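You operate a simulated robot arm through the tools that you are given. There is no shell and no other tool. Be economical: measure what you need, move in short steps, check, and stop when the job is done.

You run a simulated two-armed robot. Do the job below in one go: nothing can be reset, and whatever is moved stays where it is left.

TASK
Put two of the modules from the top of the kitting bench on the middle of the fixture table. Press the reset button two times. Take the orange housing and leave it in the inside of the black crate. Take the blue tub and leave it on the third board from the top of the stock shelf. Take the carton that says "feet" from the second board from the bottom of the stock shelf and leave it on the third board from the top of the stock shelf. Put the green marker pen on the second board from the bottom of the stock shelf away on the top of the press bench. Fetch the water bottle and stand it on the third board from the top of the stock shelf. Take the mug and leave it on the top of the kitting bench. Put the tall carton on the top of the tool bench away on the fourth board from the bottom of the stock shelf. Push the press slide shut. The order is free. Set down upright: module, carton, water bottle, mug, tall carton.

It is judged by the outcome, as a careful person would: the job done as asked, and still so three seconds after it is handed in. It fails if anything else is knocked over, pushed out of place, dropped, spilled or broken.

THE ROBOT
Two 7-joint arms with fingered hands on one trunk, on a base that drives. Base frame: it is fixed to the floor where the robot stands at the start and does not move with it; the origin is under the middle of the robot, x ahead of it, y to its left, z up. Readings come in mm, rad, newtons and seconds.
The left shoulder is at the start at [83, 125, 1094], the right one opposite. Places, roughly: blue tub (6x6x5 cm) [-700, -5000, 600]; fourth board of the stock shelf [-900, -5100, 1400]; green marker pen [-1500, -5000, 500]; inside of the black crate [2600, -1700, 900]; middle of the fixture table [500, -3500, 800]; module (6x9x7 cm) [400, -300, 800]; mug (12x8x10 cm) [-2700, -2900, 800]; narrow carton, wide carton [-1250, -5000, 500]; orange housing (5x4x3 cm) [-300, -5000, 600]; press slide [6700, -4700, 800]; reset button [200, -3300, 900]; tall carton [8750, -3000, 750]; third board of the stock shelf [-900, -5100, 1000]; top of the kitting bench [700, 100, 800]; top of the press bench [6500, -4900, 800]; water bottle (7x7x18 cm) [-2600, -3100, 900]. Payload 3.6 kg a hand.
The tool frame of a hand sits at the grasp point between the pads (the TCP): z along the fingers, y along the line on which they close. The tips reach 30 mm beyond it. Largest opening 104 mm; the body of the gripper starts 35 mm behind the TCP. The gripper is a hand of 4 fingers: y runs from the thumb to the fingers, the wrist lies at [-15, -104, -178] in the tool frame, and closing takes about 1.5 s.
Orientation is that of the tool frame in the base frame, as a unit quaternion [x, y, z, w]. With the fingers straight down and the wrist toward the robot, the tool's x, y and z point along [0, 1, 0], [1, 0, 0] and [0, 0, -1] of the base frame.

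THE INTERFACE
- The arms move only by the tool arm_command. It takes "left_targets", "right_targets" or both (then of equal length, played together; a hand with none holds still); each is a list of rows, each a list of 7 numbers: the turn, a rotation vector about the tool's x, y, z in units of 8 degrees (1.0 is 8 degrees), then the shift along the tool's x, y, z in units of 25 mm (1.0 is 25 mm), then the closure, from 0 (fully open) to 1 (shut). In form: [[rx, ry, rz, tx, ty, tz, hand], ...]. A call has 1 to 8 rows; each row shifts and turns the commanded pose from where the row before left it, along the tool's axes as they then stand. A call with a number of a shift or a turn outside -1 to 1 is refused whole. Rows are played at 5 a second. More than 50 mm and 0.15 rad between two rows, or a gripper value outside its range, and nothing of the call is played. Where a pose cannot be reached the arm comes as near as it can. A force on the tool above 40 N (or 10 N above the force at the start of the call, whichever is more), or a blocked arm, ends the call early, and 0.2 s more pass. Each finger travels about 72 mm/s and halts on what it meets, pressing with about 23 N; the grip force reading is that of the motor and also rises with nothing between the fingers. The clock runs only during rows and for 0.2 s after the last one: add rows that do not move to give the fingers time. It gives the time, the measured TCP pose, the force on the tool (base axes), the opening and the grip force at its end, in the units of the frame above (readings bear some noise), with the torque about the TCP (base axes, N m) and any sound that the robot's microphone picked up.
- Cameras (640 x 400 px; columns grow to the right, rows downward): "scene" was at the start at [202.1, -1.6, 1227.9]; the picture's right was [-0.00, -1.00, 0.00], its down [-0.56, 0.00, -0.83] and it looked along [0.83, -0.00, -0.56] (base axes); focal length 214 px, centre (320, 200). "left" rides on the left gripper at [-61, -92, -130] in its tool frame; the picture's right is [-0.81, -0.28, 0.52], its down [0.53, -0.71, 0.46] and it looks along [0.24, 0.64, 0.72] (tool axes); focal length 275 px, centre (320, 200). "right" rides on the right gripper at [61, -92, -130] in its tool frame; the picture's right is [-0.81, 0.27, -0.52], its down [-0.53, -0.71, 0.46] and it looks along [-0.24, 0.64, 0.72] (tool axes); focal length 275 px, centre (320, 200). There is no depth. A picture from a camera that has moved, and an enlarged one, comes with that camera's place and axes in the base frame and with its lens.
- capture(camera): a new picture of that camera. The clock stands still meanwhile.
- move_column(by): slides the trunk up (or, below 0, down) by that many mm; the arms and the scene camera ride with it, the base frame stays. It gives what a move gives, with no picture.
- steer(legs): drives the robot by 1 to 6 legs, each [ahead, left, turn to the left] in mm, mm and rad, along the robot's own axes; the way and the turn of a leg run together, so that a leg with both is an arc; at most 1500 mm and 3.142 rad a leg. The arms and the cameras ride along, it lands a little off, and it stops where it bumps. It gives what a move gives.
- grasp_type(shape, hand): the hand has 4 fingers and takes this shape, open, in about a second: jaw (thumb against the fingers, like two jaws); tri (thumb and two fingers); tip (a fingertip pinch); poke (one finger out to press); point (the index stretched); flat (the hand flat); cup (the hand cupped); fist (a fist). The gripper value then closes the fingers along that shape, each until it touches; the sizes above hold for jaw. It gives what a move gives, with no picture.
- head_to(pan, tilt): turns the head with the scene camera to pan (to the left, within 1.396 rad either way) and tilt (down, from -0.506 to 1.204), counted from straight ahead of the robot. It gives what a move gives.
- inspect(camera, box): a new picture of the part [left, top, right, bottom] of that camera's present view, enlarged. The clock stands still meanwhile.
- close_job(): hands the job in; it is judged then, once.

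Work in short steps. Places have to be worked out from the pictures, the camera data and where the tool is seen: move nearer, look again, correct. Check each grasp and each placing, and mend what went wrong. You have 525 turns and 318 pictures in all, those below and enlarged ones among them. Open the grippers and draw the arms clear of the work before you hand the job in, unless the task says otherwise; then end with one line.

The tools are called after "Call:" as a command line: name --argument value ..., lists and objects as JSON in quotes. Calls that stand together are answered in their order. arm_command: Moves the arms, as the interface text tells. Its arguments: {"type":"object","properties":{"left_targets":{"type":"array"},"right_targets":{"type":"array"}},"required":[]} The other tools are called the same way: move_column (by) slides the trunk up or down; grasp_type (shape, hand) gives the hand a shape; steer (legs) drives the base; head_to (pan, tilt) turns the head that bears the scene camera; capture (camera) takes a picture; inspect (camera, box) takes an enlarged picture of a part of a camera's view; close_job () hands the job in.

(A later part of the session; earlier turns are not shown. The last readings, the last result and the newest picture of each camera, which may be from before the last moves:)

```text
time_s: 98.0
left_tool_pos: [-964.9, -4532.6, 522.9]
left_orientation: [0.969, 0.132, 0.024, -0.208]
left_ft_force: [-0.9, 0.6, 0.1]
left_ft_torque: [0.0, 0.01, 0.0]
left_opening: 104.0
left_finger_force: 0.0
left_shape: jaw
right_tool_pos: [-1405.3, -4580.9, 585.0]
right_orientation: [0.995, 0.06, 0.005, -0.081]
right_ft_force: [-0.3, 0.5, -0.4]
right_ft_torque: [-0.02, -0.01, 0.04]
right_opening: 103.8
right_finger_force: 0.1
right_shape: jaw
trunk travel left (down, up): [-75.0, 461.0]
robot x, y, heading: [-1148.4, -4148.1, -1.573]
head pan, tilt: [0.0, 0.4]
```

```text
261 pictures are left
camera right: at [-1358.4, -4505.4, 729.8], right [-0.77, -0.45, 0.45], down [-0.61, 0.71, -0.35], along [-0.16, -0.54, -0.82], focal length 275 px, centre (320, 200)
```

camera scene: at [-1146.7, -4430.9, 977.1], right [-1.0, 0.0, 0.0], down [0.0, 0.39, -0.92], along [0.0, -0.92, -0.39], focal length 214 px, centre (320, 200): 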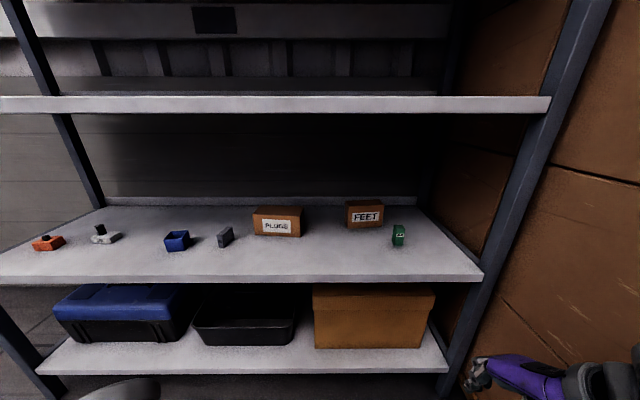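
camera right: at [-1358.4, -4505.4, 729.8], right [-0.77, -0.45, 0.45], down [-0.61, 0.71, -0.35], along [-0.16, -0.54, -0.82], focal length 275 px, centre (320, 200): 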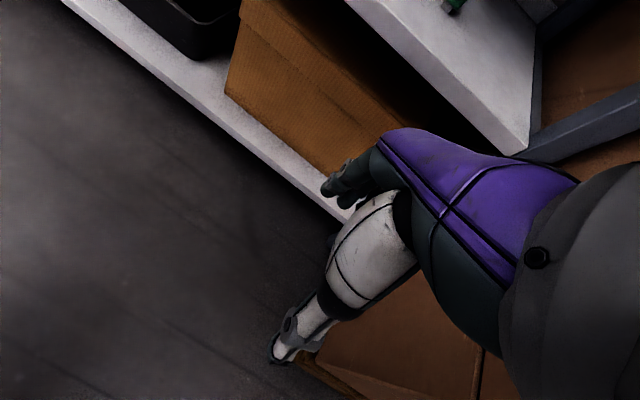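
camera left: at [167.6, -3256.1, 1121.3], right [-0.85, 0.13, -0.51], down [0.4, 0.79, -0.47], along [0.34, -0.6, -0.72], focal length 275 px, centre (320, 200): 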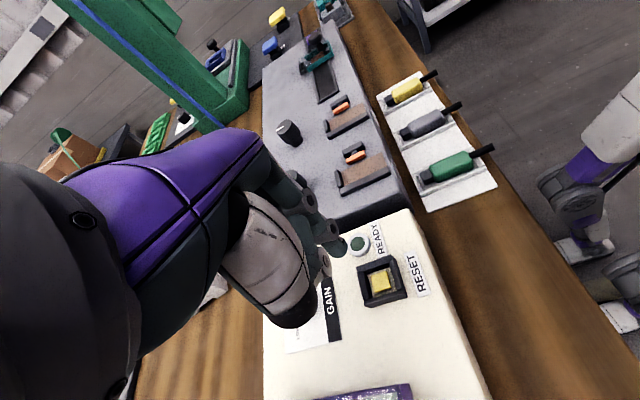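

Now there's a clear view, including the orange housing at the far left. The hands tilted as the trunk went low, so I straighten them, lift them to about 640, and pull the left one back.

Call:
arm_command --left_targets '[[-1, 0, 0, 0, 0, -0.6, 0], [-1, 0, 0, 0, 0, -0.6, 0], [-1, 0, 0, 0, 0, -0.6, 0], [0, 0, 0, 0, -0.8, -0.6, 0], [0, 0, 0, 0, -0.8, -0.6, 0], [0, 0, 0, 0, -0.8, -0.6, 0], [0, 0, 0, 0, -0.8, -0.6, 0], [0, 0, 0, 0, -0.8, -0.6, 0]]' --right_targets '[[-0.6, 0, 0, 0, 0, -0.3, 0], [-0.56, 0, 0, 0, 0, -0.3, 0], [0, 0, 0, 0, 0, -0.3, 0], [0, 0, 0, 0, 0, -0.3, 0], [0, 0, 0, 0, 0, -0.3, 0], [0, 0, 0, 0, 0, -0.3, 0], [0, 0, 0, 0, 0, -0.2, 0], [0, 0, 0, 0, 0, -0.2, 0]]'

Call:
inspect --camera "scene" --box '[300, 180, 460, 280]'

```text
time_s: 99.8
left_tool_pos: [-1050.2, -4585.3, 573.3]
left_orientation: [0.991, 0.125, 0.052, -0.003]
left_ft_force: [-0.4, 0.2, -0.2]
left_ft_torque: [-0.01, -0.03, -0.03]
left_opening: 103.6
left_finger_force: 0.0
left_shape: jaw
left hand out of reach, approached as far as the arm can: row 1, 2, 3, 4, 5, 6, 7, 8
right_tool_pos: [-1418.8, -4608.5, 633.0]
right_orientation: [0.998, 0.059, 0.01, -0.001]
right_ft_force: [-0.2, -0.3, 0.6]
right_ft_torque: [-0.05, 0.01, 0.0]
right_opening: 103.8
right_finger_force: 0.1
right_shape: jaw
right hand out of reach, approached as far as the arm can: row 1, 2, 4, 8
trunk travel left (down, up): [-75.0, 461.0]
robot x, y, heading: [-1146.6, -4145.9, -1.57]
head pan, tilt: [0.0, 0.4]
```

```text
4.00 times, centred on (380, 230) of scene
camera zoom: at [-1146.7, -4430.8, 977.2], right [-1.0, 0.0, 0.0], down [0.0, 0.39, -0.92], along [0.0, -0.92, -0.39], focal length 858 px, centre (80, 80)
```

zoom: 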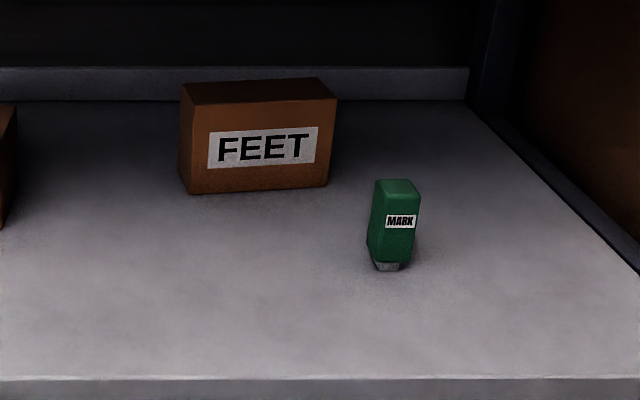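

From the two views, board 2 is at z≈585 with its front edge at y≈-4865. Board 3 spans about 970–1000. The FEET carton is at (-1310,-5131), top 670, about 131×53×85 mm with yaw about 5°. I set both hands to safe heights before driving in.

Call:
arm_command --left_targets '[[0, 0, 0, 1, 0.5, -0.3, 0], [0, 0, 0, 1, 0.5, -0.3, 0], [0, 0, 0, 1, 0.5, -0.3, 0], [0, 0, 0, 1, 0.5, -0.3, 0], [0, 0, 0, 1, 0.5, -0.3, 0], [0, 0, 0, 1, 0.5, -0.3, 0]]' --right_targets '[[0, 0, 0, 0.5, 0.6, -0.5, 0], [0, 0, 0, 0.5, 0.6, -0.5, 0], [0, 0, 0, 0.5, 0.6, -0.5, 0], [0, 0, 0, 0.5, 0.6, -0.5, 0], [0, 0, 0, 0.5, 0.6, -0.5, 0], [0, 0, 0, 0.5, 0.6, -0.5, 0]]'

Call:
capture --camera "scene"

```text
time_s: 101.2
left_tool_pos: [-897.5, -4640.5, 625.1]
left_orientation: [0.991, 0.124, 0.052, -0.002]
left_ft_force: [-0.2, -0.5, -0.3]
left_ft_torque: [0.01, -0.02, 0.03]
left_opening: 103.8
left_finger_force: 0.0
left_shape: jaw
left hand out of reach, approached as far as the arm can: row 1, 2, 3
right_tool_pos: [-1337.1, -4688.7, 710.2]
right_orientation: [0.998, 0.059, 0.011, -0.001]
right_ft_force: [-0.4, 1.1, -0.2]
right_ft_torque: [-0.03, -0.01, 0.04]
right_opening: 103.9
right_finger_force: 0.0
right_shape: jaw
trunk travel left (down, up): [-75.0, 461.0]
robot x, y, heading: [-1149.5, -4148.0, -1.58]
head pan, tilt: [0.0, 0.4]
```

```text
259 pictures are left
camera scene: at [-1146.4, -4430.8, 977.2], right [-1.0, 0.0, 0.0], down [0.0, 0.39, -0.92], along [0.0, -0.92, -0.39], focal length 214 px, centre (320, 200)
```

scene: 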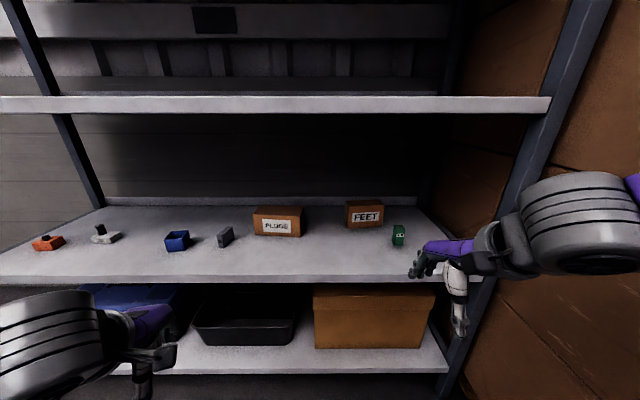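

I'll raise the left hand above the small items, then drive in with the base slightly left so the right elbow clears the shelf post.

Call:
arm_command --left_targets '[[0, 0, 0, 0, -0.6, -0.75, 0], [0, 0, 0, 0, -0.6, -0.75, 0], [0, 0, 0, 0, -0.6, -0.75, 0], [0, 0, 0, 0, -0.6, -0.75, 0]]'

Call:
steer --legs '[[200, 60, 0]]'

Call:
capture --camera "scene"

Call:
capture --camera "right"

```text
time_s: 102.2
left_tool_pos: [-918.1, -4631.9, 706.9]
left_orientation: [0.991, 0.125, 0.051, -0.002]
left_ft_force: [0.7, 0.6, 0.0]
left_ft_torque: [0.01, 0.02, 0.03]
left_opening: 104.1
left_finger_force: 0.1
left_shape: jaw
left hand out of reach, approached as far as the arm can: row 1, 2, 3, 4
right_tool_pos: [-1337.8, -4688.8, 709.7]
right_orientation: [0.998, 0.058, 0.011, -0.001]
right_ft_force: [0.0, 0.2, -0.1]
right_ft_torque: [0.03, -0.03, 0.0]
right_opening: 104.0
right_finger_force: 0.0
right_shape: jaw
trunk travel left (down, up): [-75.0, 461.0]
robot x, y, heading: [-1145.9, -4146.3, -1.574]
head pan, tilt: [0.0, 0.4]
```

```text
time_s: 103.8
left_tool_pos: [-862.2, -4831.3, 706.6]
left_orientation: [0.991, 0.124, 0.052, -0.002]
left_ft_force: [0.4, 0.2, -0.4]
left_ft_torque: [0.02, 0.0, -0.01]
left_opening: 103.9
left_finger_force: 0.1
left_shape: jaw
right_tool_pos: [-1282.2, -4887.1, 709.8]
right_orientation: [0.998, 0.059, 0.011, 0.0]
right_ft_force: [-0.4, -0.5, 0.4]
right_ft_torque: [0.01, 0.01, 0.0]
right_opening: 104.1
right_finger_force: 0.0
right_shape: jaw
trunk travel left (down, up): [-75.0, 461.0]
robot x, y, heading: [-1088.5, -4342.7, -1.579]
head pan, tilt: [0.0, 0.4]
```

```text
258 pictures are left
camera scene: at [-1090.6, -4628.5, 977.1], right [-1.0, 0.01, 0.0], down [0.0, 0.39, -0.92], along [-0.01, -0.92, -0.39], focal length 214 px, centre (320, 200)
```

scene: 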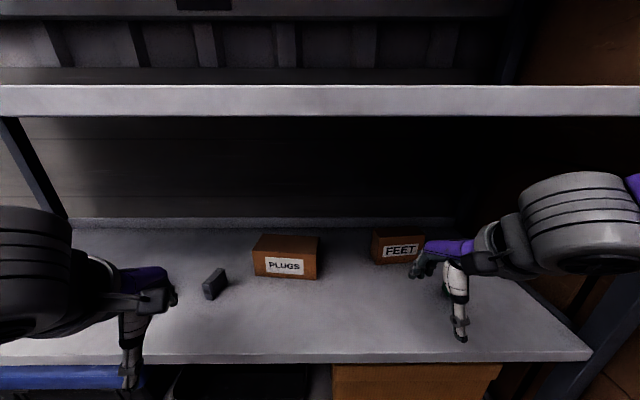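

```text
257 pictures are left
camera right: at [-1236.4, -4789.6, 840.9], right [-0.78, -0.37, 0.5], down [-0.6, 0.65, -0.47], along [-0.15, -0.67, -0.73], focal length 275 px, centre (320, 200)
```

right: 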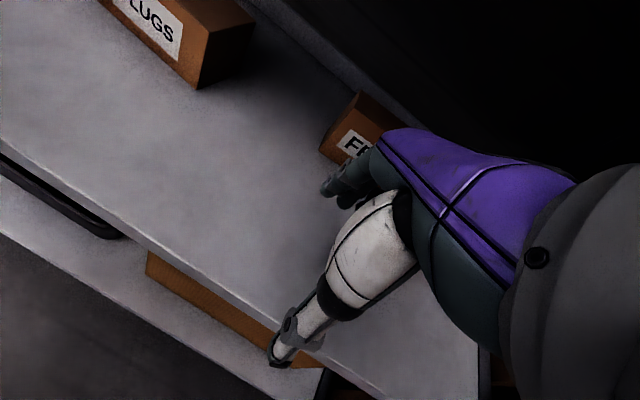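

The carton position is confirmed. I drive in 80 mm more, then reach over the carton with the tips just above its top.

Call:
steer --legs '[[80, 0, 0]]'

Call:
arm_command --right_targets '[[0, 0, 0, -0.29, 0.6, -0.3, 0], [0, 0, 0, -0.29, 0.8, -0.3, 0], [0, 0, 0, -0.29, 0.9, 0, 0], [0, 0, 0, -0.29, 0.9, 0, 0]]'

Call:
capture --camera "right"

Call:
capture --camera "scene"

```text
time_s: 104.9
left_tool_pos: [-862.1, -4910.7, 706.4]
left_orientation: [0.991, 0.124, 0.051, -0.003]
left_ft_force: [0.2, -0.5, -0.3]
left_ft_torque: [0.03, -0.01, 0.0]
left_opening: 103.7
left_finger_force: 0.1
left_shape: jaw
right_tool_pos: [-1282.0, -4966.4, 710.3]
right_orientation: [0.998, 0.058, 0.011, -0.001]
right_ft_force: [0.5, -0.3, -0.9]
right_ft_torque: [0.04, 0.0, -0.04]
right_opening: 103.7
right_finger_force: 0.2
right_shape: jaw
trunk travel left (down, up): [-75.0, 461.0]
robot x, y, heading: [-1089.3, -4423.5, -1.576]
head pan, tilt: [0.0, 0.4]
```

```text
time_s: 105.8
left_tool_pos: [-870.3, -4898.1, 713.7]
left_orientation: [0.992, 0.117, 0.052, 0.006]
left_ft_force: [0.7, -0.2, 0.3]
left_ft_torque: [-0.03, 0.02, 0.0]
left_opening: 104.0
left_finger_force: 0.1
left_shape: jaw
right_tool_pos: [-1271.8, -4961.4, 704.0]
right_orientation: [0.991, 0.125, 0.009, -0.04]
right_ft_force: [0.3, 1.2, -0.1]
right_ft_torque: [0.0, 0.03, 0.01]
right_opening: 103.7
right_finger_force: 0.1
right_shape: jaw
trunk travel left (down, up): [-75.0, 461.0]
robot x, y, heading: [-1091.5, -4414.2, -1.594]
head pan, tilt: [0.0, 0.4]
stopped in row 4 (right hand): the arm was blocked; the commanded pose is now the measured one
```

```text
256 pictures are left
camera right: at [-1238.8, -4869.2, 842.8], right [-0.72, -0.51, 0.47], down [-0.69, 0.59, -0.41], along [-0.07, -0.62, -0.78], focal length 275 px, centre (320, 200)
```

right: 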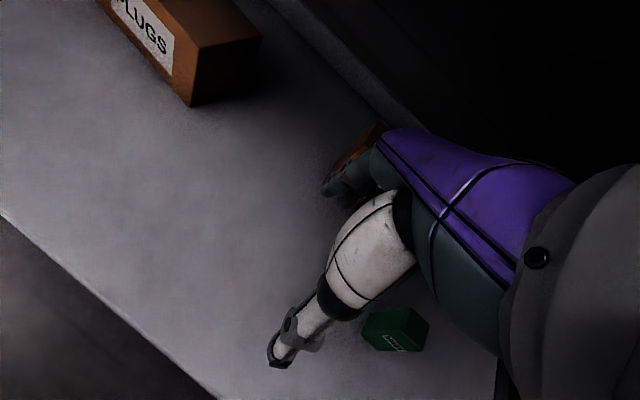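

```text
255 pictures are left
camera scene: at [-1097.6, -4688.8, 981.3], right [-1.0, 0.02, 0.0], down [0.01, 0.38, -0.93], along [-0.02, -0.93, -0.38], focal length 214 px, centre (320, 200)
```

scene: 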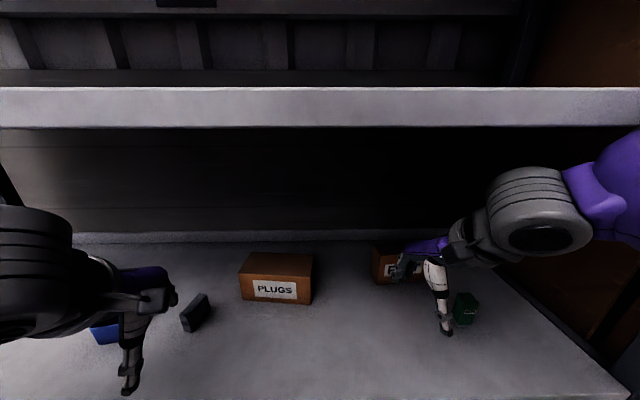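

The right arm was blocked by something. I'll pan the head to see where the elbow touches.

Call:
head_to --pan -0.9 --tilt 0.2

Call:
capture --camera "scene"

```text
time_s: 107.0
left_tool_pos: [-872.2, -4897.6, 715.4]
left_orientation: [0.992, 0.118, 0.052, 0.006]
left_ft_force: [0.6, 0.4, -0.3]
left_ft_torque: [0.01, 0.0, -0.02]
left_opening: 104.0
left_finger_force: 0.0
left_shape: jaw
right_tool_pos: [-1271.4, -4960.7, 703.8]
right_orientation: [0.991, 0.127, 0.01, -0.041]
right_ft_force: [0.0, 0.2, -0.1]
right_ft_torque: [0.01, 0.01, 0.0]
right_opening: 104.0
right_finger_force: 0.1
right_shape: jaw
trunk travel left (down, up): [-75.0, 461.0]
robot x, y, heading: [-1091.4, -4416.9, -1.587]
head pan, tilt: [-0.901, 0.201]
```

```text
254 pictures are left
camera scene: at [-1170.8, -4652.2, 999.5], right [-0.61, 0.8, -0.02], down [0.16, 0.1, -0.98], along [-0.78, -0.6, -0.19], focal length 214 px, centre (320, 200)
```

scene: 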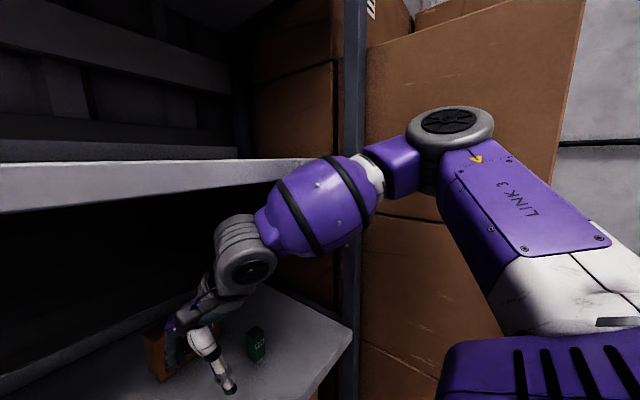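

The elbow sits high, so the forearm hits board 3's edge. I'll back away so the arm reaches in nearly straight, lower the trunk the rest of the way, and re-level the hand.

Call:
steer --legs '[[-160, -90, 0.02]]'

Call:
move_column --by -72

Call:
head_to --pan -0.3 --tilt 0.2

Call:
capture --camera "scene"

```text
time_s: 108.6
left_tool_pos: [-933.4, -4744.8, 701.3]
left_orientation: [0.99, 0.133, 0.046, -0.006]
left_ft_force: [0.8, -0.1, -0.2]
left_ft_torque: [0.03, -0.01, -0.01]
left_opening: 103.8
left_finger_force: 0.1
left_shape: jaw
right_tool_pos: [-1330.3, -4823.5, 695.0]
right_orientation: [0.989, 0.139, 0.0, -0.05]
right_ft_force: [-0.2, -0.3, 0.3]
right_ft_torque: [-0.02, -0.03, 0.0]
right_opening: 103.8
right_finger_force: 0.0
right_shape: jaw
trunk travel left (down, up): [-75.0, 461.0]
robot x, y, heading: [-1180.1, -4257.1, -1.558]
head pan, tilt: [-0.901, 0.201]
```

```text
time_s: 109.7
left_tool_pos: [-932.4, -4748.4, 641.5]
left_orientation: [0.99, 0.133, 0.046, -0.011]
left_ft_force: [0.0, 1.0, -0.6]
left_ft_torque: [-0.01, 0.01, -0.04]
left_opening: 104.0
left_finger_force: 0.0
left_shape: jaw
right_tool_pos: [-1330.1, -4816.1, 630.0]
right_orientation: [0.989, 0.14, -0.005, -0.044]
right_ft_force: [-0.8, 0.2, 0.0]
right_ft_torque: [0.03, 0.0, -0.03]
right_opening: 103.5
right_finger_force: 0.1
right_shape: jaw
trunk travel left (down, up): [-3.0, 533.0]
robot x, y, heading: [-1178.8, -4256.1, -1.559]
head pan, tilt: [-0.901, 0.201]
```

```text
time_s: 110.7
left_tool_pos: [-932.1, -4748.0, 642.5]
left_orientation: [0.99, 0.132, 0.047, -0.012]
left_ft_force: [-1.1, -0.6, 0.2]
left_ft_torque: [0.02, -0.02, -0.02]
left_opening: 103.7
left_finger_force: 0.2
left_shape: jaw
right_tool_pos: [-1329.8, -4817.6, 630.2]
right_orientation: [0.989, 0.139, -0.004, -0.045]
right_ft_force: [-0.1, -0.2, -0.6]
right_ft_torque: [0.01, -0.03, -0.02]
right_opening: 103.8
right_finger_force: 0.1
right_shape: jaw
trunk travel left (down, up): [-3.0, 533.0]
robot x, y, heading: [-1176.6, -4254.6, -1.558]
head pan, tilt: [-0.3, 0.201]
```

```text
253 pictures are left
camera scene: at [-1188.3, -4549.4, 938.0], right [-0.96, 0.28, 0.01], down [0.04, 0.19, -0.98], along [-0.28, -0.94, -0.19], focal length 214 px, centre (320, 200)
```

scene: 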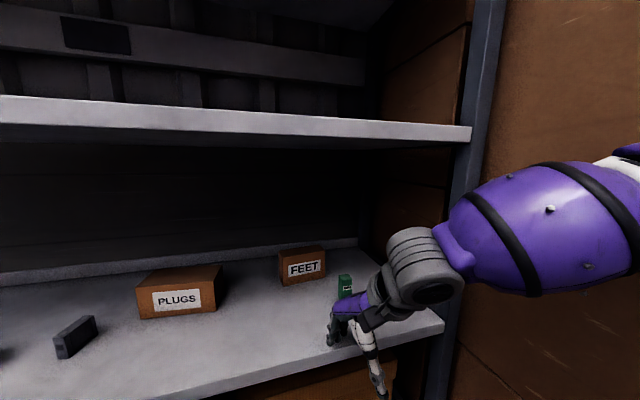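

Better plan: back up, extend the right arm nearly straight outside the shelf at the right height, then drive it in under board 3.

Call:
steer --legs '[[-320, 0, -0.012]]'

Call:
arm_command --right_targets '[[-0.32, 0, 0.62, 0, 0.8, -0.5, 0], [-0.31, 0, 0.62, 0, 0.8, -0.5, 0], [0, 0, 0, 0, 1, -0.5, 0], [0, 0, 0, 0, 1, -0.5, 0], [0, 0, 0, 0, 1, -0.5, 0], [0, 0, 0, 0, 1, -0.5, 0], [0, 0, 0, 0, 1, -0.4, 0], [0, 0, 0, 0, 1, 0, 0]]'

Call:
arm_command --right_targets '[[0, 0, 0, 0, 1, 0, 0], [0, 0, 0, 0, 1, 0, 0], [0, 0, 0, 0, 1, 0, 0], [0, 0, 0, 0, 1, 0, 0], [0, 0, 0, 0, 1, 0, 0]]'

Call:
capture --camera "scene"

```text
time_s: 111.6
left_tool_pos: [-931.4, -4725.2, 640.4]
left_orientation: [0.989, 0.136, 0.049, -0.013]
left_ft_force: [0.0, -1.1, 0.6]
left_ft_torque: [-0.02, 0.0, -0.01]
left_opening: 103.7
left_finger_force: 0.0
left_shape: jaw
right_tool_pos: [-1325.2, -4795.8, 623.7]
right_orientation: [0.987, 0.15, -0.005, -0.05]
right_ft_force: [0.5, 0.2, 0.8]
right_ft_torque: [-0.04, 0.02, -0.01]
right_opening: 103.8
right_finger_force: 0.1
right_shape: jaw
trunk travel left (down, up): [-3.0, 533.0]
robot x, y, heading: [-1176.5, -4234.2, -1.551]
head pan, tilt: [-0.3, 0.201]
stopped in leg 1: the robot was blocked; the commanded pose is now the measured one
```

```text
time_s: 113.4
left_tool_pos: [-936.0, -4727.3, 641.7]
left_orientation: [0.989, 0.135, 0.053, -0.014]
left_ft_force: [-0.8, -0.6, 0.5]
left_ft_torque: [0.01, -0.01, -0.01]
left_opening: 103.9
left_finger_force: 0.1
left_shape: jaw
right_tool_pos: [-1303.3, -4986.7, 703.4]
right_orientation: [0.998, 0.062, 0.001, -0.007]
right_ft_force: [0.4, -0.1, 0.4]
right_ft_torque: [0.01, -0.01, -0.01]
right_opening: 103.9
right_finger_force: 0.1
right_shape: jaw
trunk travel left (down, up): [-3.0, 533.0]
robot x, y, heading: [-1178.0, -4232.5, -1.554]
head pan, tilt: [-0.3, 0.201]
```

```text
time_s: 114.6
left_tool_pos: [-936.4, -4727.5, 642.9]
left_orientation: [0.989, 0.135, 0.052, -0.013]
left_ft_force: [0.6, 0.3, -0.1]
left_ft_torque: [0.0, -0.01, 0.01]
left_opening: 103.8
left_finger_force: 0.0
left_shape: jaw
right_tool_pos: [-1306.5, -4997.0, 703.2]
right_orientation: [0.998, 0.062, 0.001, -0.007]
right_ft_force: [-0.1, 0.7, -0.7]
right_ft_torque: [-0.01, 0.0, 0.02]
right_opening: 104.0
right_finger_force: 0.0
right_shape: jaw
right hand out of reach, approached as far as the arm can: row 1, 2, 3, 4, 5
trunk travel left (down, up): [-3.0, 533.0]
robot x, y, heading: [-1174.1, -4232.8, -1.557]
head pan, tilt: [-0.3, 0.201]
```

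```text
252 pictures are left
camera scene: at [-1197.5, -4531.4, 936.3], right [-0.96, 0.28, 0.0], down [0.06, 0.19, -0.98], along [-0.27, -0.94, -0.2], focal length 214 px, centre (320, 200)
```

scene: 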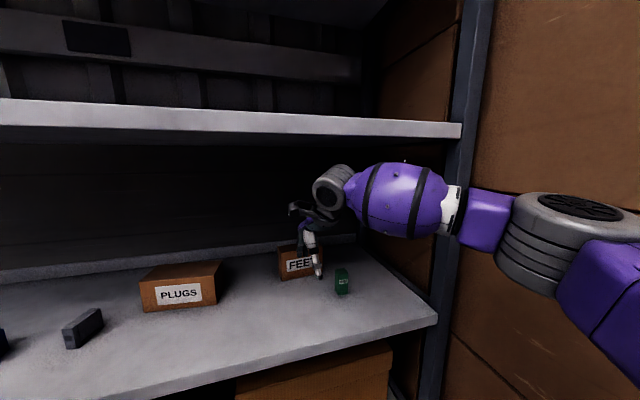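

Now the arm is almost straight and clear. I raise the hand a little, then drive forward to bring it over the carton.

Call:
arm_command --right_targets '[[0, 0, 0, 0, -1, -0.2, 0], [0, 0, 0, 0, -1, -0.2, 0], [0, 0, 0, 0, -1, -0.2, 0], [0, 0, 0, 0, -1, -0.2, 0], [0, 0, 0, 0, -0.6, 0, 0]]'

Call:
steer --legs '[[90, 0, 0]]'

Call:
head_to --pan -0.3 --tilt 0.45

Call:
capture --camera "scene"

Call:
capture --camera "right"

```text
time_s: 115.8
left_tool_pos: [-936.8, -4727.2, 642.8]
left_orientation: [0.989, 0.135, 0.052, -0.013]
left_ft_force: [0.8, 0.2, -0.6]
left_ft_torque: [0.02, -0.01, -0.01]
left_opening: 104.0
left_finger_force: 0.1
left_shape: jaw
right_tool_pos: [-1320.2, -4884.3, 723.8]
right_orientation: [0.998, 0.061, 0.003, -0.006]
right_ft_force: [-0.3, 0.0, -0.1]
right_ft_torque: [0.01, -0.05, 0.0]
right_opening: 104.0
right_finger_force: 0.1
right_shape: jaw
trunk travel left (down, up): [-3.0, 533.0]
robot x, y, heading: [-1176.5, -4235.3, -1.558]
head pan, tilt: [-0.3, 0.201]
```

```text
time_s: 116.9
left_tool_pos: [-936.0, -4816.4, 641.5]
left_orientation: [0.99, 0.134, 0.051, -0.013]
left_ft_force: [0.6, -0.7, -0.3]
left_ft_torque: [-0.01, 0.02, 0.01]
left_opening: 104.2
left_finger_force: 0.0
left_shape: jaw
right_tool_pos: [-1321.0, -4973.5, 724.0]
right_orientation: [0.998, 0.061, 0.001, -0.008]
right_ft_force: [0.7, 0.8, -0.1]
right_ft_torque: [0.0, -0.02, -0.01]
right_opening: 103.9
right_finger_force: 0.2
right_shape: jaw
trunk travel left (down, up): [-3.0, 533.0]
robot x, y, heading: [-1172.5, -4323.0, -1.553]
head pan, tilt: [-0.3, 0.201]
```

```text
time_s: 117.7
left_tool_pos: [-934.4, -4816.3, 642.9]
left_orientation: [0.989, 0.135, 0.052, -0.013]
left_ft_force: [-0.8, -0.9, -1.0]
left_ft_torque: [0.02, 0.0, 0.03]
left_opening: 103.8
left_finger_force: 0.1
left_shape: jaw
right_tool_pos: [-1320.1, -4973.0, 724.1]
right_orientation: [0.998, 0.061, 0.001, -0.007]
right_ft_force: [0.5, 0.6, -0.1]
right_ft_torque: [-0.02, 0.0, 0.0]
right_opening: 103.6
right_finger_force: 0.1
right_shape: jaw
trunk travel left (down, up): [-3.0, 533.0]
robot x, y, heading: [-1171.3, -4323.4, -1.554]
head pan, tilt: [-0.3, 0.45]
```

```text
251 pictures are left
camera scene: at [-1196.3, -4618.6, 913.2], right [-0.96, 0.28, 0.0], down [0.12, 0.42, -0.9], along [-0.25, -0.86, -0.43], focal length 214 px, centre (320, 200)
```

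scene: 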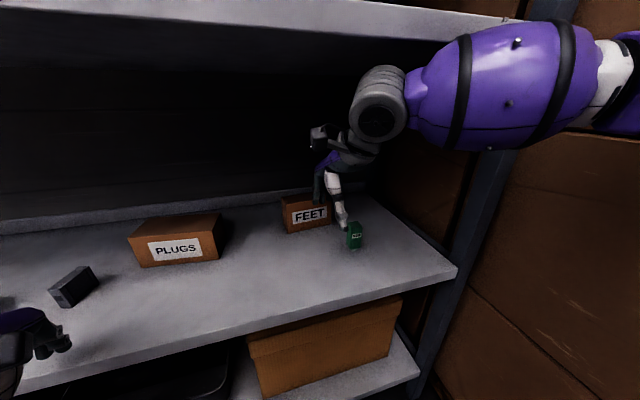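

```text
250 pictures are left
camera right: at [-1273.6, -4877.1, 856.3], right [-0.77, -0.38, 0.51], down [-0.61, 0.65, -0.45], along [-0.16, -0.66, -0.73], focal length 275 px, centre (320, 200)
```

right: 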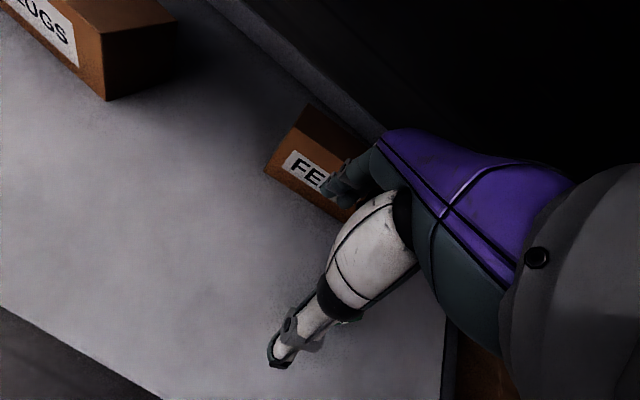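

I now extend the arm forward over the carton, which also drops the elbow, and check for contact.

Call:
arm_command --right_targets '[[0, 0, 0, 0, 0.8, 0, 0], [0, 0, 0, 0, 0.8, 0, 0], [0, 0, 0, 0, 0.8, 0, 0], [0, 0, 0, 0, 0.8, 0, 0], [0, 0, 0, 0, 0.6, 0, 0]]'

Call:
capture --camera "scene"

```text
time_s: 118.9
left_tool_pos: [-933.7, -4818.0, 642.6]
left_orientation: [0.989, 0.136, 0.052, -0.012]
left_ft_force: [0.3, 1.1, 0.2]
left_ft_torque: [-0.02, 0.02, 0.0]
left_opening: 104.1
left_finger_force: 0.0
left_shape: jaw
right_tool_pos: [-1302.8, -5071.0, 729.2]
right_orientation: [0.998, 0.064, 0.003, -0.004]
right_ft_force: [0.4, -0.2, 0.5]
right_ft_torque: [-0.02, 0.0, 0.05]
right_opening: 104.1
right_finger_force: 0.1
right_shape: jaw
trunk travel left (down, up): [-3.0, 533.0]
robot x, y, heading: [-1174.5, -4322.0, -1.554]
head pan, tilt: [-0.3, 0.45]
```

```text
249 pictures are left
camera scene: at [-1194.4, -4620.7, 913.2], right [-0.96, 0.28, 0.0], down [0.12, 0.42, -0.9], along [-0.25, -0.86, -0.44], focal length 214 px, centre (320, 200)
```

scene: 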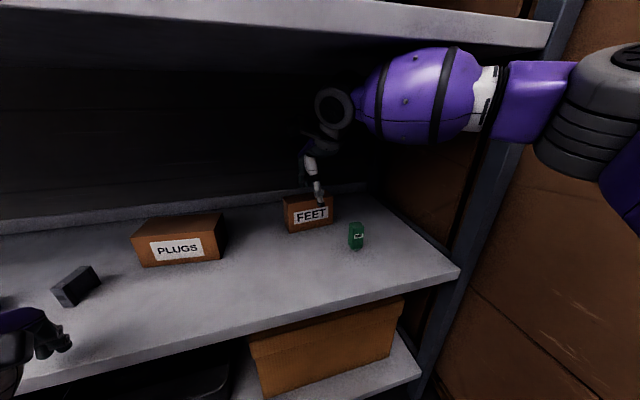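

The carton centre is about (-1307,-5128). I drive the last 57 mm.

Call:
steer --legs '[[57, 0, 0]]'

Call:
capture --camera "scene"

Call:
capture --camera "right"

```text
time_s: 119.8
left_tool_pos: [-935.7, -4873.6, 642.1]
left_orientation: [0.99, 0.134, 0.052, -0.013]
left_ft_force: [0.9, -0.8, 0.3]
left_ft_torque: [0.0, -0.04, -0.06]
left_opening: 103.9
left_finger_force: 0.1
left_shape: jaw
right_tool_pos: [-1309.0, -5122.1, 724.4]
right_orientation: [0.998, 0.06, 0.002, -0.007]
right_ft_force: [0.1, 0.8, 0.2]
right_ft_torque: [-0.03, 0.0, 0.01]
right_opening: 104.0
right_finger_force: 0.1
right_shape: jaw
trunk travel left (down, up): [-3.0, 533.0]
robot x, y, heading: [-1175.1, -4377.0, -1.555]
head pan, tilt: [-0.3, 0.45]
```

```text
248 pictures are left
camera scene: at [-1195.8, -4675.4, 913.0], right [-0.96, 0.28, 0.0], down [0.12, 0.42, -0.9], along [-0.25, -0.86, -0.44], focal length 214 px, centre (320, 200)
```

scene: 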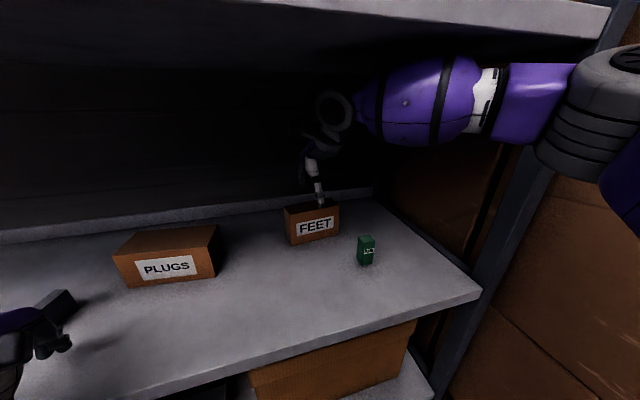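

```text
247 pictures are left
camera right: at [-1261.1, -5028.0, 856.7], right [-0.77, -0.38, 0.51], down [-0.61, 0.65, -0.45], along [-0.16, -0.66, -0.73], focal length 275 px, centre (320, 200)
```

right: 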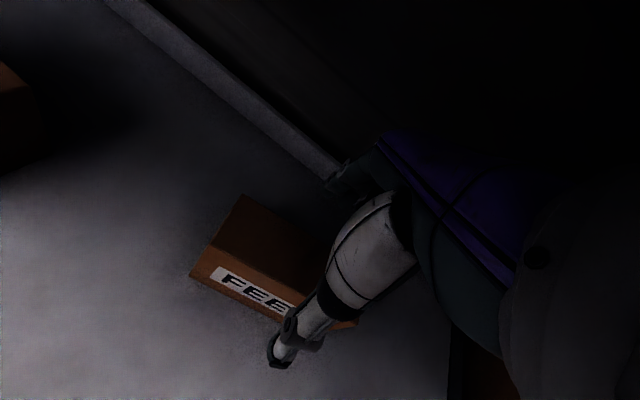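

The carton sits between thumb and fingers. I lower and close.

Call:
arm_command --right_targets '[[0, 0, 0, 0, 0.1, 0.8, 0], [0, 0, 0, 0, 0.1, 0.8, 0], [0, 0, 0, 0, 0, 0.8, 0], [0, 0, 0, 0, 0, 0.6, 0]]'

Call:
arm_command --right_targets '[[0, 0, 0, 0, 0, 0, 0.5], [0, 0, 0, 0, 0, 0, 1], [0, 0, 0, 0, 0, 0, 1], [0, 0, 0, 0, 0, 0, 1], [0, 0, 0, 0, 0, 0, 1], [0, 0, 0, 0, 0, 0, 1], [0, 0, 0, 0, 0, 0, 1]]'

Call:
capture --camera "right"

```text
time_s: 120.8
left_tool_pos: [-935.4, -4872.9, 641.9]
left_orientation: [0.99, 0.134, 0.051, -0.013]
left_ft_force: [-0.1, 0.0, -0.4]
left_ft_torque: [0.02, 0.01, 0.0]
left_opening: 103.8
left_finger_force: 0.1
left_shape: jaw
right_tool_pos: [-1306.2, -5128.6, 647.5]
right_orientation: [0.998, 0.059, 0.002, -0.006]
right_ft_force: [0.5, -0.2, -0.8]
right_ft_torque: [-0.02, 0.0, 0.01]
right_opening: 104.0
right_finger_force: 0.1
right_shape: jaw
trunk travel left (down, up): [-3.0, 533.0]
robot x, y, heading: [-1171.7, -4379.2, -1.558]
head pan, tilt: [-0.3, 0.45]
```

```text
time_s: 122.4
left_tool_pos: [-934.2, -4872.1, 641.4]
left_orientation: [0.989, 0.134, 0.052, -0.014]
left_ft_force: [0.5, -0.5, 0.3]
left_ft_torque: [0.04, -0.02, 0.01]
left_opening: 103.4
left_finger_force: 0.0
left_shape: jaw
right_tool_pos: [-1305.3, -5127.1, 649.1]
right_orientation: [0.998, 0.061, 0.002, -0.007]
right_ft_force: [-0.4, -0.6, 0.8]
right_ft_torque: [0.01, -0.03, -0.01]
right_opening: 44.4
right_finger_force: 23.4
right_shape: jaw
trunk travel left (down, up): [-3.0, 533.0]
robot x, y, heading: [-1175.2, -4377.4, -1.557]
head pan, tilt: [-0.3, 0.45]
```

```text
246 pictures are left
camera right: at [-1258.2, -5032.0, 780.3], right [-0.77, -0.38, 0.51], down [-0.61, 0.65, -0.45], along [-0.16, -0.66, -0.73], focal length 275 px, centre (320, 200)
```

right: 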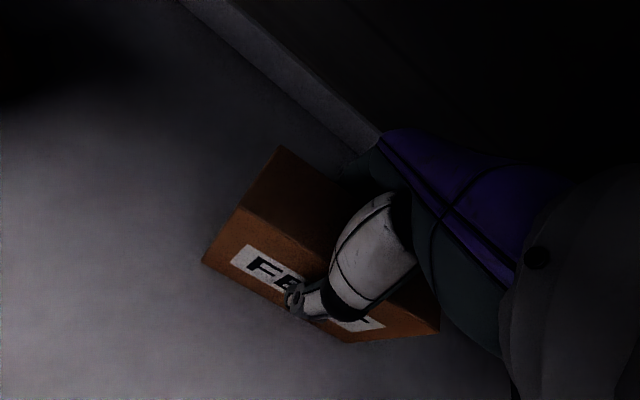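

The carton is gripped. I lift it above the marker's height and shift it a little away from the marker before pulling out.

Call:
arm_command --right_targets '[[0, 0, 0, 0, 0, -0.5, 1], [0, 0, 0, 0, 0, -0.8, 1], [0, 0, 0, 0, 0, -0.8, 1], [0, 0, 0, 0, 0, -0.8, 1], [0, 0, 0, 0.8, 0, -0.2, 1], [0, 0, 0, 0.8, 0, 0, 1]]'

Call:
steer --legs '[[-135, 0, 0]]'

Call:
capture --camera "scene"

```text
time_s: 123.8
left_tool_pos: [-935.6, -4872.7, 641.5]
left_orientation: [0.99, 0.134, 0.052, -0.013]
left_ft_force: [0.1, 0.7, 0.2]
left_ft_torque: [-0.03, 0.0, 0.04]
left_opening: 103.9
left_finger_force: 0.2
left_shape: jaw
right_tool_pos: [-1292.8, -5123.0, 721.0]
right_orientation: [0.998, 0.06, 0.001, -0.008]
right_ft_force: [-0.1, 1.0, -1.4]
right_ft_torque: [0.0, -0.02, -0.02]
right_opening: 44.3
right_finger_force: 23.0
right_shape: jaw
right hand out of reach, approached as far as the arm can: row 5, 6
trunk travel left (down, up): [-3.0, 533.0]
robot x, y, heading: [-1177.9, -4379.0, -1.554]
head pan, tilt: [-0.3, 0.45]
```

```text
time_s: 125.1
left_tool_pos: [-937.0, -4736.3, 641.9]
left_orientation: [0.989, 0.134, 0.052, -0.013]
left_ft_force: [-0.3, 0.3, 0.7]
left_ft_torque: [0.01, 0.04, -0.03]
left_opening: 104.0
left_finger_force: 0.1
left_shape: jaw
right_tool_pos: [-1294.4, -4988.0, 722.2]
right_orientation: [0.998, 0.061, 0.001, -0.007]
right_ft_force: [-0.1, 0.1, -2.2]
right_ft_torque: [0.04, -0.01, 0.01]
right_opening: 44.3
right_finger_force: 23.6
right_shape: jaw
trunk travel left (down, up): [-3.0, 533.0]
robot x, y, heading: [-1173.0, -4241.1, -1.558]
head pan, tilt: [-0.3, 0.45]
```

```text
245 pictures are left
camera scene: at [-1197.4, -4538.3, 913.1], right [-0.96, 0.28, 0.0], down [0.12, 0.42, -0.9], along [-0.25, -0.86, -0.44], focal length 214 px, centre (320, 200)
```

scene: 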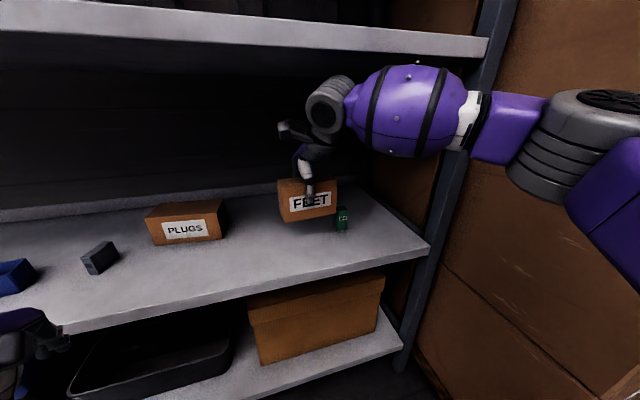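

The carton is out over the front half of the board. Before backing further I look around to the right rear for whatever blocked the base earlier.

Call:
head_to --pan -1.39 --tilt 0.5

Call:
capture --camera "scene"

Call:
head_to --pan 1.39 --tilt 0.5

Call:
capture --camera "scene"

```text
time_s: 126.5
left_tool_pos: [-936.7, -4735.9, 644.0]
left_orientation: [0.989, 0.135, 0.052, -0.013]
left_ft_force: [0.0, 0.7, -0.8]
left_ft_torque: [0.02, -0.01, 0.01]
left_opening: 103.8
left_finger_force: 0.1
left_shape: jaw
right_tool_pos: [-1294.7, -4988.8, 721.7]
right_orientation: [0.998, 0.061, 0.001, -0.008]
right_ft_force: [-0.9, 0.0, -2.0]
right_ft_torque: [0.0, -0.04, 0.01]
right_opening: 44.3
right_finger_force: 23.7
right_shape: jaw
trunk travel left (down, up): [-3.0, 533.0]
robot x, y, heading: [-1175.2, -4243.3, -1.553]
head pan, tilt: [-1.389, 0.499]
```

```text
244 pictures are left
camera scene: at [-1260.8, -4468.1, 908.6], right [-0.2, 0.98, 0.0], down [0.47, 0.09, -0.88], along [-0.86, -0.17, -0.48], focal length 214 px, centre (320, 200)
```

scene: 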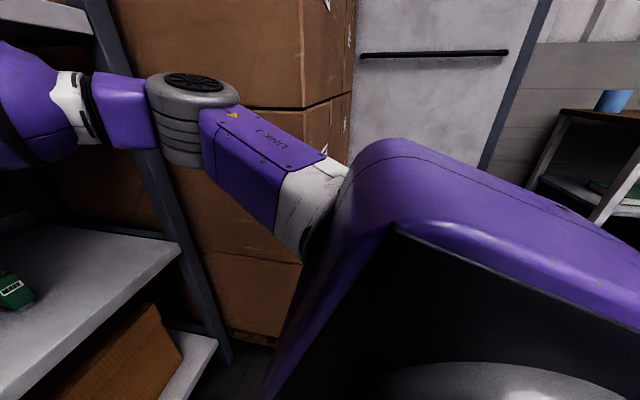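

```text
time_s: 128.9
left_tool_pos: [-936.5, -4735.4, 642.0]
left_orientation: [0.99, 0.134, 0.052, -0.014]
left_ft_force: [0.3, -0.1, 0.7]
left_ft_torque: [-0.02, -0.02, 0.03]
left_opening: 103.9
left_finger_force: 0.1
left_shape: jaw
right_tool_pos: [-1294.9, -4986.0, 721.7]
right_orientation: [0.998, 0.062, 0.003, -0.007]
right_ft_force: [-0.1, 0.2, -1.8]
right_ft_torque: [-0.01, -0.02, -0.01]
right_opening: 44.3
right_finger_force: 22.8
right_shape: jaw
trunk travel left (down, up): [-3.0, 533.0]
robot x, y, heading: [-1172.7, -4240.1, -1.555]
head pan, tilt: [1.389, 0.499]
```

```text
243 pictures are left
camera scene: at [-1081.9, -4465.4, 908.6], right [-0.17, -0.99, 0.0], down [-0.47, 0.08, -0.88], along [0.87, -0.15, -0.48], focal length 214 px, centre (320, 200)
```

scene: 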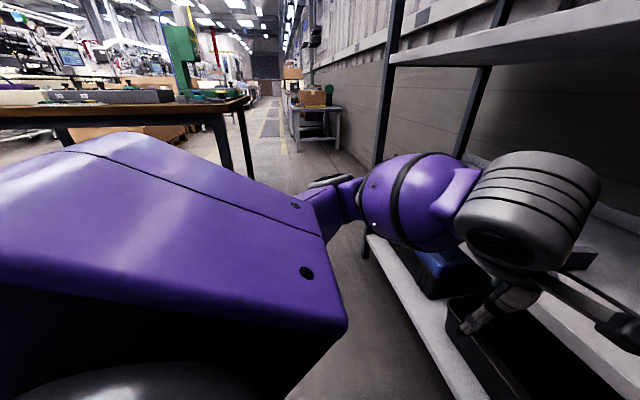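

Nothing is visible beside the robot, so I'll retract the arm rather than back up.

Call:
arm_command --right_targets '[[0, 0, 0, 0, -1, 0, 1], [0, 0, 0, 0, -1, 0, 1], [0, 0, 0, 0, -1, 0, 1], [0, 0, 0, 0, -1, 0, 1], [0, 0, 0, 0, -1, 0, 1], [0, 0, 0, 0, -1, 0, 1], [0, 0, 0, 0, -1, 0, 1], [0, 0, 0, 0, -1, 0, 1]]'

Call:
head_to --pan -0.3 --tilt 0.4

Call:
capture --camera "scene"

```text
time_s: 130.7
left_tool_pos: [-928.3, -4737.9, 637.9]
left_orientation: [0.989, 0.136, 0.048, -0.017]
left_ft_force: [0.5, -0.2, -0.4]
left_ft_torque: [-0.01, 0.02, 0.0]
left_opening: 104.1
left_finger_force: 0.0
left_shape: jaw
right_tool_pos: [-1304.1, -4792.7, 722.5]
right_orientation: [0.998, 0.066, -0.007, -0.012]
right_ft_force: [0.1, -0.5, -2.9]
right_ft_torque: [0.0, -0.01, 0.01]
right_opening: 44.1
right_finger_force: 22.8
right_shape: jaw
trunk travel left (down, up): [-3.0, 533.0]
robot x, y, heading: [-1173.1, -4242.5, -1.548]
head pan, tilt: [1.389, 0.499]
```

```text
time_s: 132.4
left_tool_pos: [-927.4, -4738.6, 637.4]
left_orientation: [0.989, 0.137, 0.047, -0.017]
left_ft_force: [0.8, 0.5, 0.2]
left_ft_torque: [0.02, 0.02, 0.01]
left_opening: 103.7
left_finger_force: 0.1
left_shape: jaw
right_tool_pos: [-1304.7, -4794.0, 721.8]
right_orientation: [0.998, 0.065, -0.007, -0.012]
right_ft_force: [0.1, -0.8, -1.9]
right_ft_torque: [-0.01, -0.01, 0.01]
right_opening: 44.4
right_finger_force: 23.1
right_shape: jaw
trunk travel left (down, up): [-3.0, 533.0]
robot x, y, heading: [-1176.6, -4243.3, -1.553]
head pan, tilt: [-0.3, 0.4]
```

```text
242 pictures are left
camera scene: at [-1185.5, -4544.4, 916.2], right [-0.96, 0.28, 0.01], down [0.1, 0.38, -0.92], along [-0.26, -0.88, -0.39], focal length 214 px, centre (320, 200)
```

scene: 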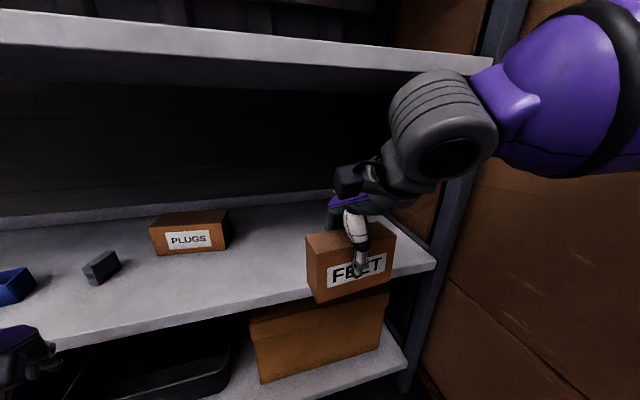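

I need a little more distance before raising past board 3's edge, so I move left and back.

Call:
steer --legs '[[0, 150, 0], [-90, 0, 0]]'

```text
time_s: 134.5
left_tool_pos: [-785.4, -4645.6, 643.5]
left_orientation: [0.99, 0.134, 0.052, -0.013]
left_ft_force: [-0.3, 0.4, 0.1]
left_ft_torque: [-0.01, -0.03, -0.01]
left_opening: 104.1
left_finger_force: 0.1
left_shape: jaw
right_tool_pos: [-1164.6, -4698.5, 725.6]
right_orientation: [0.998, 0.06, 0.001, -0.007]
right_ft_force: [-0.6, -0.8, -2.4]
right_ft_torque: [0.01, -0.02, 0.04]
right_opening: 44.4
right_finger_force: 22.8
right_shape: jaw
trunk travel left (down, up): [-3.0, 533.0]
robot x, y, heading: [-1022.8, -4149.3, -1.559]
head pan, tilt: [-0.3, 0.4]
```

That path was free. Now I raise the trunk for board 3.

Call:
move_column --by 400

Call:
head_to --pan 0 --tilt 0.5

Call:
capture --camera "scene"

```text
time_s: 138.4
left_tool_pos: [-784.8, -4645.9, 1043.4]
left_orientation: [0.99, 0.133, 0.052, -0.013]
left_ft_force: [0.7, 0.1, -0.4]
left_ft_torque: [-0.01, -0.01, 0.0]
left_opening: 104.1
left_finger_force: 0.1
left_shape: jaw
right_tool_pos: [-1165.7, -4699.6, 1123.7]
right_orientation: [0.998, 0.058, 0.002, -0.007]
right_ft_force: [0.4, -0.1, -2.5]
right_ft_torque: [-0.03, -0.03, -0.01]
right_opening: 44.1
right_finger_force: 23.1
right_shape: jaw
trunk travel left (down, up): [-403.0, 133.0]
robot x, y, heading: [-1020.8, -4150.6, -1.56]
head pan, tilt: [-0.3, 0.4]
```

```text
time_s: 139.2
left_tool_pos: [-786.0, -4645.1, 1041.6]
left_orientation: [0.99, 0.133, 0.052, -0.014]
left_ft_force: [-0.4, 0.2, 0.0]
left_ft_torque: [-0.01, 0.02, 0.01]
left_opening: 104.3
left_finger_force: 0.1
left_shape: jaw
right_tool_pos: [-1165.8, -4698.7, 1123.4]
right_orientation: [0.998, 0.059, 0.001, -0.007]
right_ft_force: [-0.2, -0.1, -2.2]
right_ft_torque: [-0.05, -0.02, -0.01]
right_opening: 44.0
right_finger_force: 23.3
right_shape: jaw
trunk travel left (down, up): [-403.0, 133.0]
robot x, y, heading: [-1023.2, -4150.2, -1.553]
head pan, tilt: [0.0, 0.499]
```

```text
241 pictures are left
camera scene: at [-1019.9, -4337.5, 1315.0], right [-1.0, -0.01, 0.0], down [-0.01, 0.48, -0.88], along [0.01, -0.88, -0.48], focal length 214 px, centre (320, 200)
```

scene: 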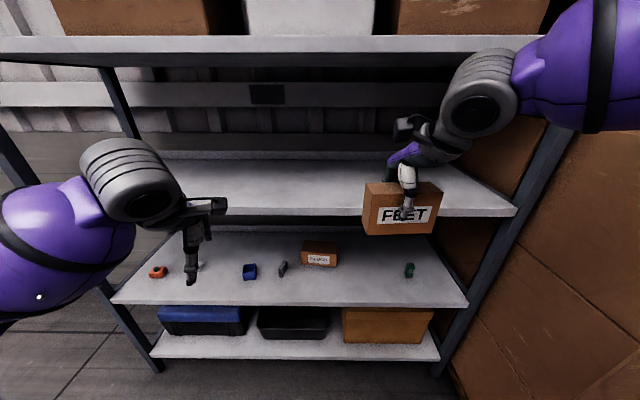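

I lower the carton to just above board level and drive in toward (-1300,-5000).

Call:
arm_command --right_targets '[[0, 0, 0, 0, 0, 0.5, 1], [0, 0, 0, 0, 0, 0.5, 1], [0, 0, 0, 0, 0, 0.3, 1]]'

Call:
steer --legs '[[100, -130, 0], [200, 0, 0]]'

Call:
capture --camera "scene"

Call:
capture --camera "right"

```text
time_s: 140.0
left_tool_pos: [-785.4, -4646.5, 1042.7]
left_orientation: [0.99, 0.134, 0.052, -0.014]
left_ft_force: [-0.6, -0.4, -0.5]
left_ft_torque: [-0.02, 0.05, 0.0]
left_opening: 103.8
left_finger_force: 0.1
left_shape: jaw
right_tool_pos: [-1164.7, -4699.0, 1091.8]
right_orientation: [0.998, 0.06, 0.001, -0.007]
right_ft_force: [-0.6, -0.5, -1.0]
right_ft_torque: [0.06, -0.05, 0.0]
right_opening: 44.4
right_finger_force: 22.6
right_shape: jaw
trunk travel left (down, up): [-403.0, 133.0]
robot x, y, heading: [-1021.8, -4152.5, -1.556]
head pan, tilt: [0.0, 0.499]
```

```text
time_s: 142.6
left_tool_pos: [-908.6, -4944.3, 1041.6]
left_orientation: [0.989, 0.136, 0.052, -0.014]
left_ft_force: [0.5, -0.2, -0.4]
left_ft_torque: [0.0, 0.02, -0.01]
left_opening: 103.9
left_finger_force: 0.1
left_shape: jaw
right_tool_pos: [-1286.6, -4997.9, 1091.7]
right_orientation: [0.998, 0.062, 0.0, -0.007]
right_ft_force: [0.5, -0.1, -2.6]
right_ft_torque: [0.0, -0.02, -0.04]
right_opening: 44.2
right_finger_force: 22.8
right_shape: jaw
trunk travel left (down, up): [-403.0, 133.0]
robot x, y, heading: [-1150.2, -4449.5, -1.552]
head pan, tilt: [0.0, 0.499]
```

```text
240 pictures are left
camera scene: at [-1144.3, -4636.7, 1314.9], right [-1.0, -0.02, 0.0], down [-0.01, 0.48, -0.88], along [0.02, -0.88, -0.48], focal length 214 px, centre (320, 200)
```

scene: 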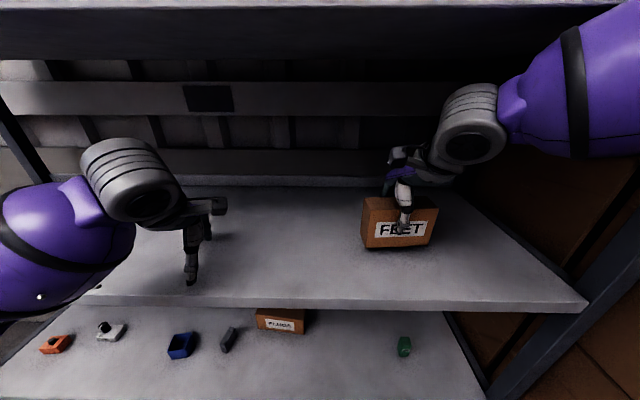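

```text
239 pictures are left
camera right: at [-1240.3, -4902.4, 1223.9], right [-0.77, -0.38, 0.51], down [-0.62, 0.65, -0.45], along [-0.16, -0.66, -0.73], focal length 275 px, centre (320, 200)
```

right: 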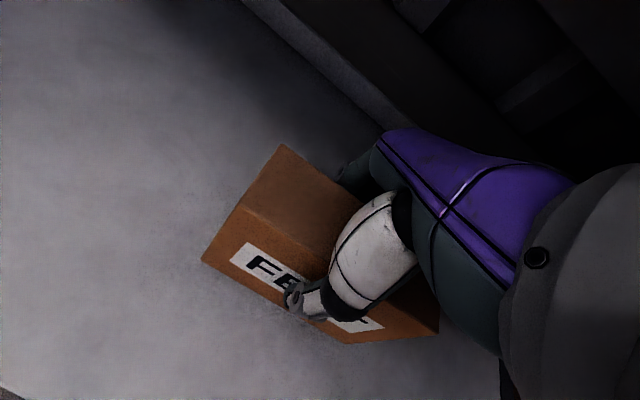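

The carton is over the board. I lower it gently to contact.

Call:
arm_command --right_targets '[[0, 0, 0, 0, 0, 0.5, 1], [0, 0, 0, 0, 0, 0.4, 1], [0, 0, 0, 0, 0, 0.15, 1], [0, 0, 0, 0, 0, 0.15, 1]]'

```text
time_s: 143.6
left_tool_pos: [-909.1, -4942.5, 1043.5]
left_orientation: [0.989, 0.136, 0.051, -0.012]
left_ft_force: [-0.1, -0.1, 0.2]
left_ft_torque: [-0.01, 0.0, 0.0]
left_opening: 103.8
left_finger_force: 0.1
left_shape: jaw
right_tool_pos: [-1285.5, -4999.5, 1065.7]
right_orientation: [0.998, 0.062, 0.003, -0.001]
right_ft_force: [-3.7, -0.4, 29.0]
right_ft_torque: [0.06, 0.12, 0.0]
right_opening: 46.0
right_finger_force: 22.9
right_shape: jaw
trunk travel left (down, up): [-403.0, 133.0]
robot x, y, heading: [-1149.1, -4451.8, -1.553]
head pan, tilt: [0.0, 0.499]
```

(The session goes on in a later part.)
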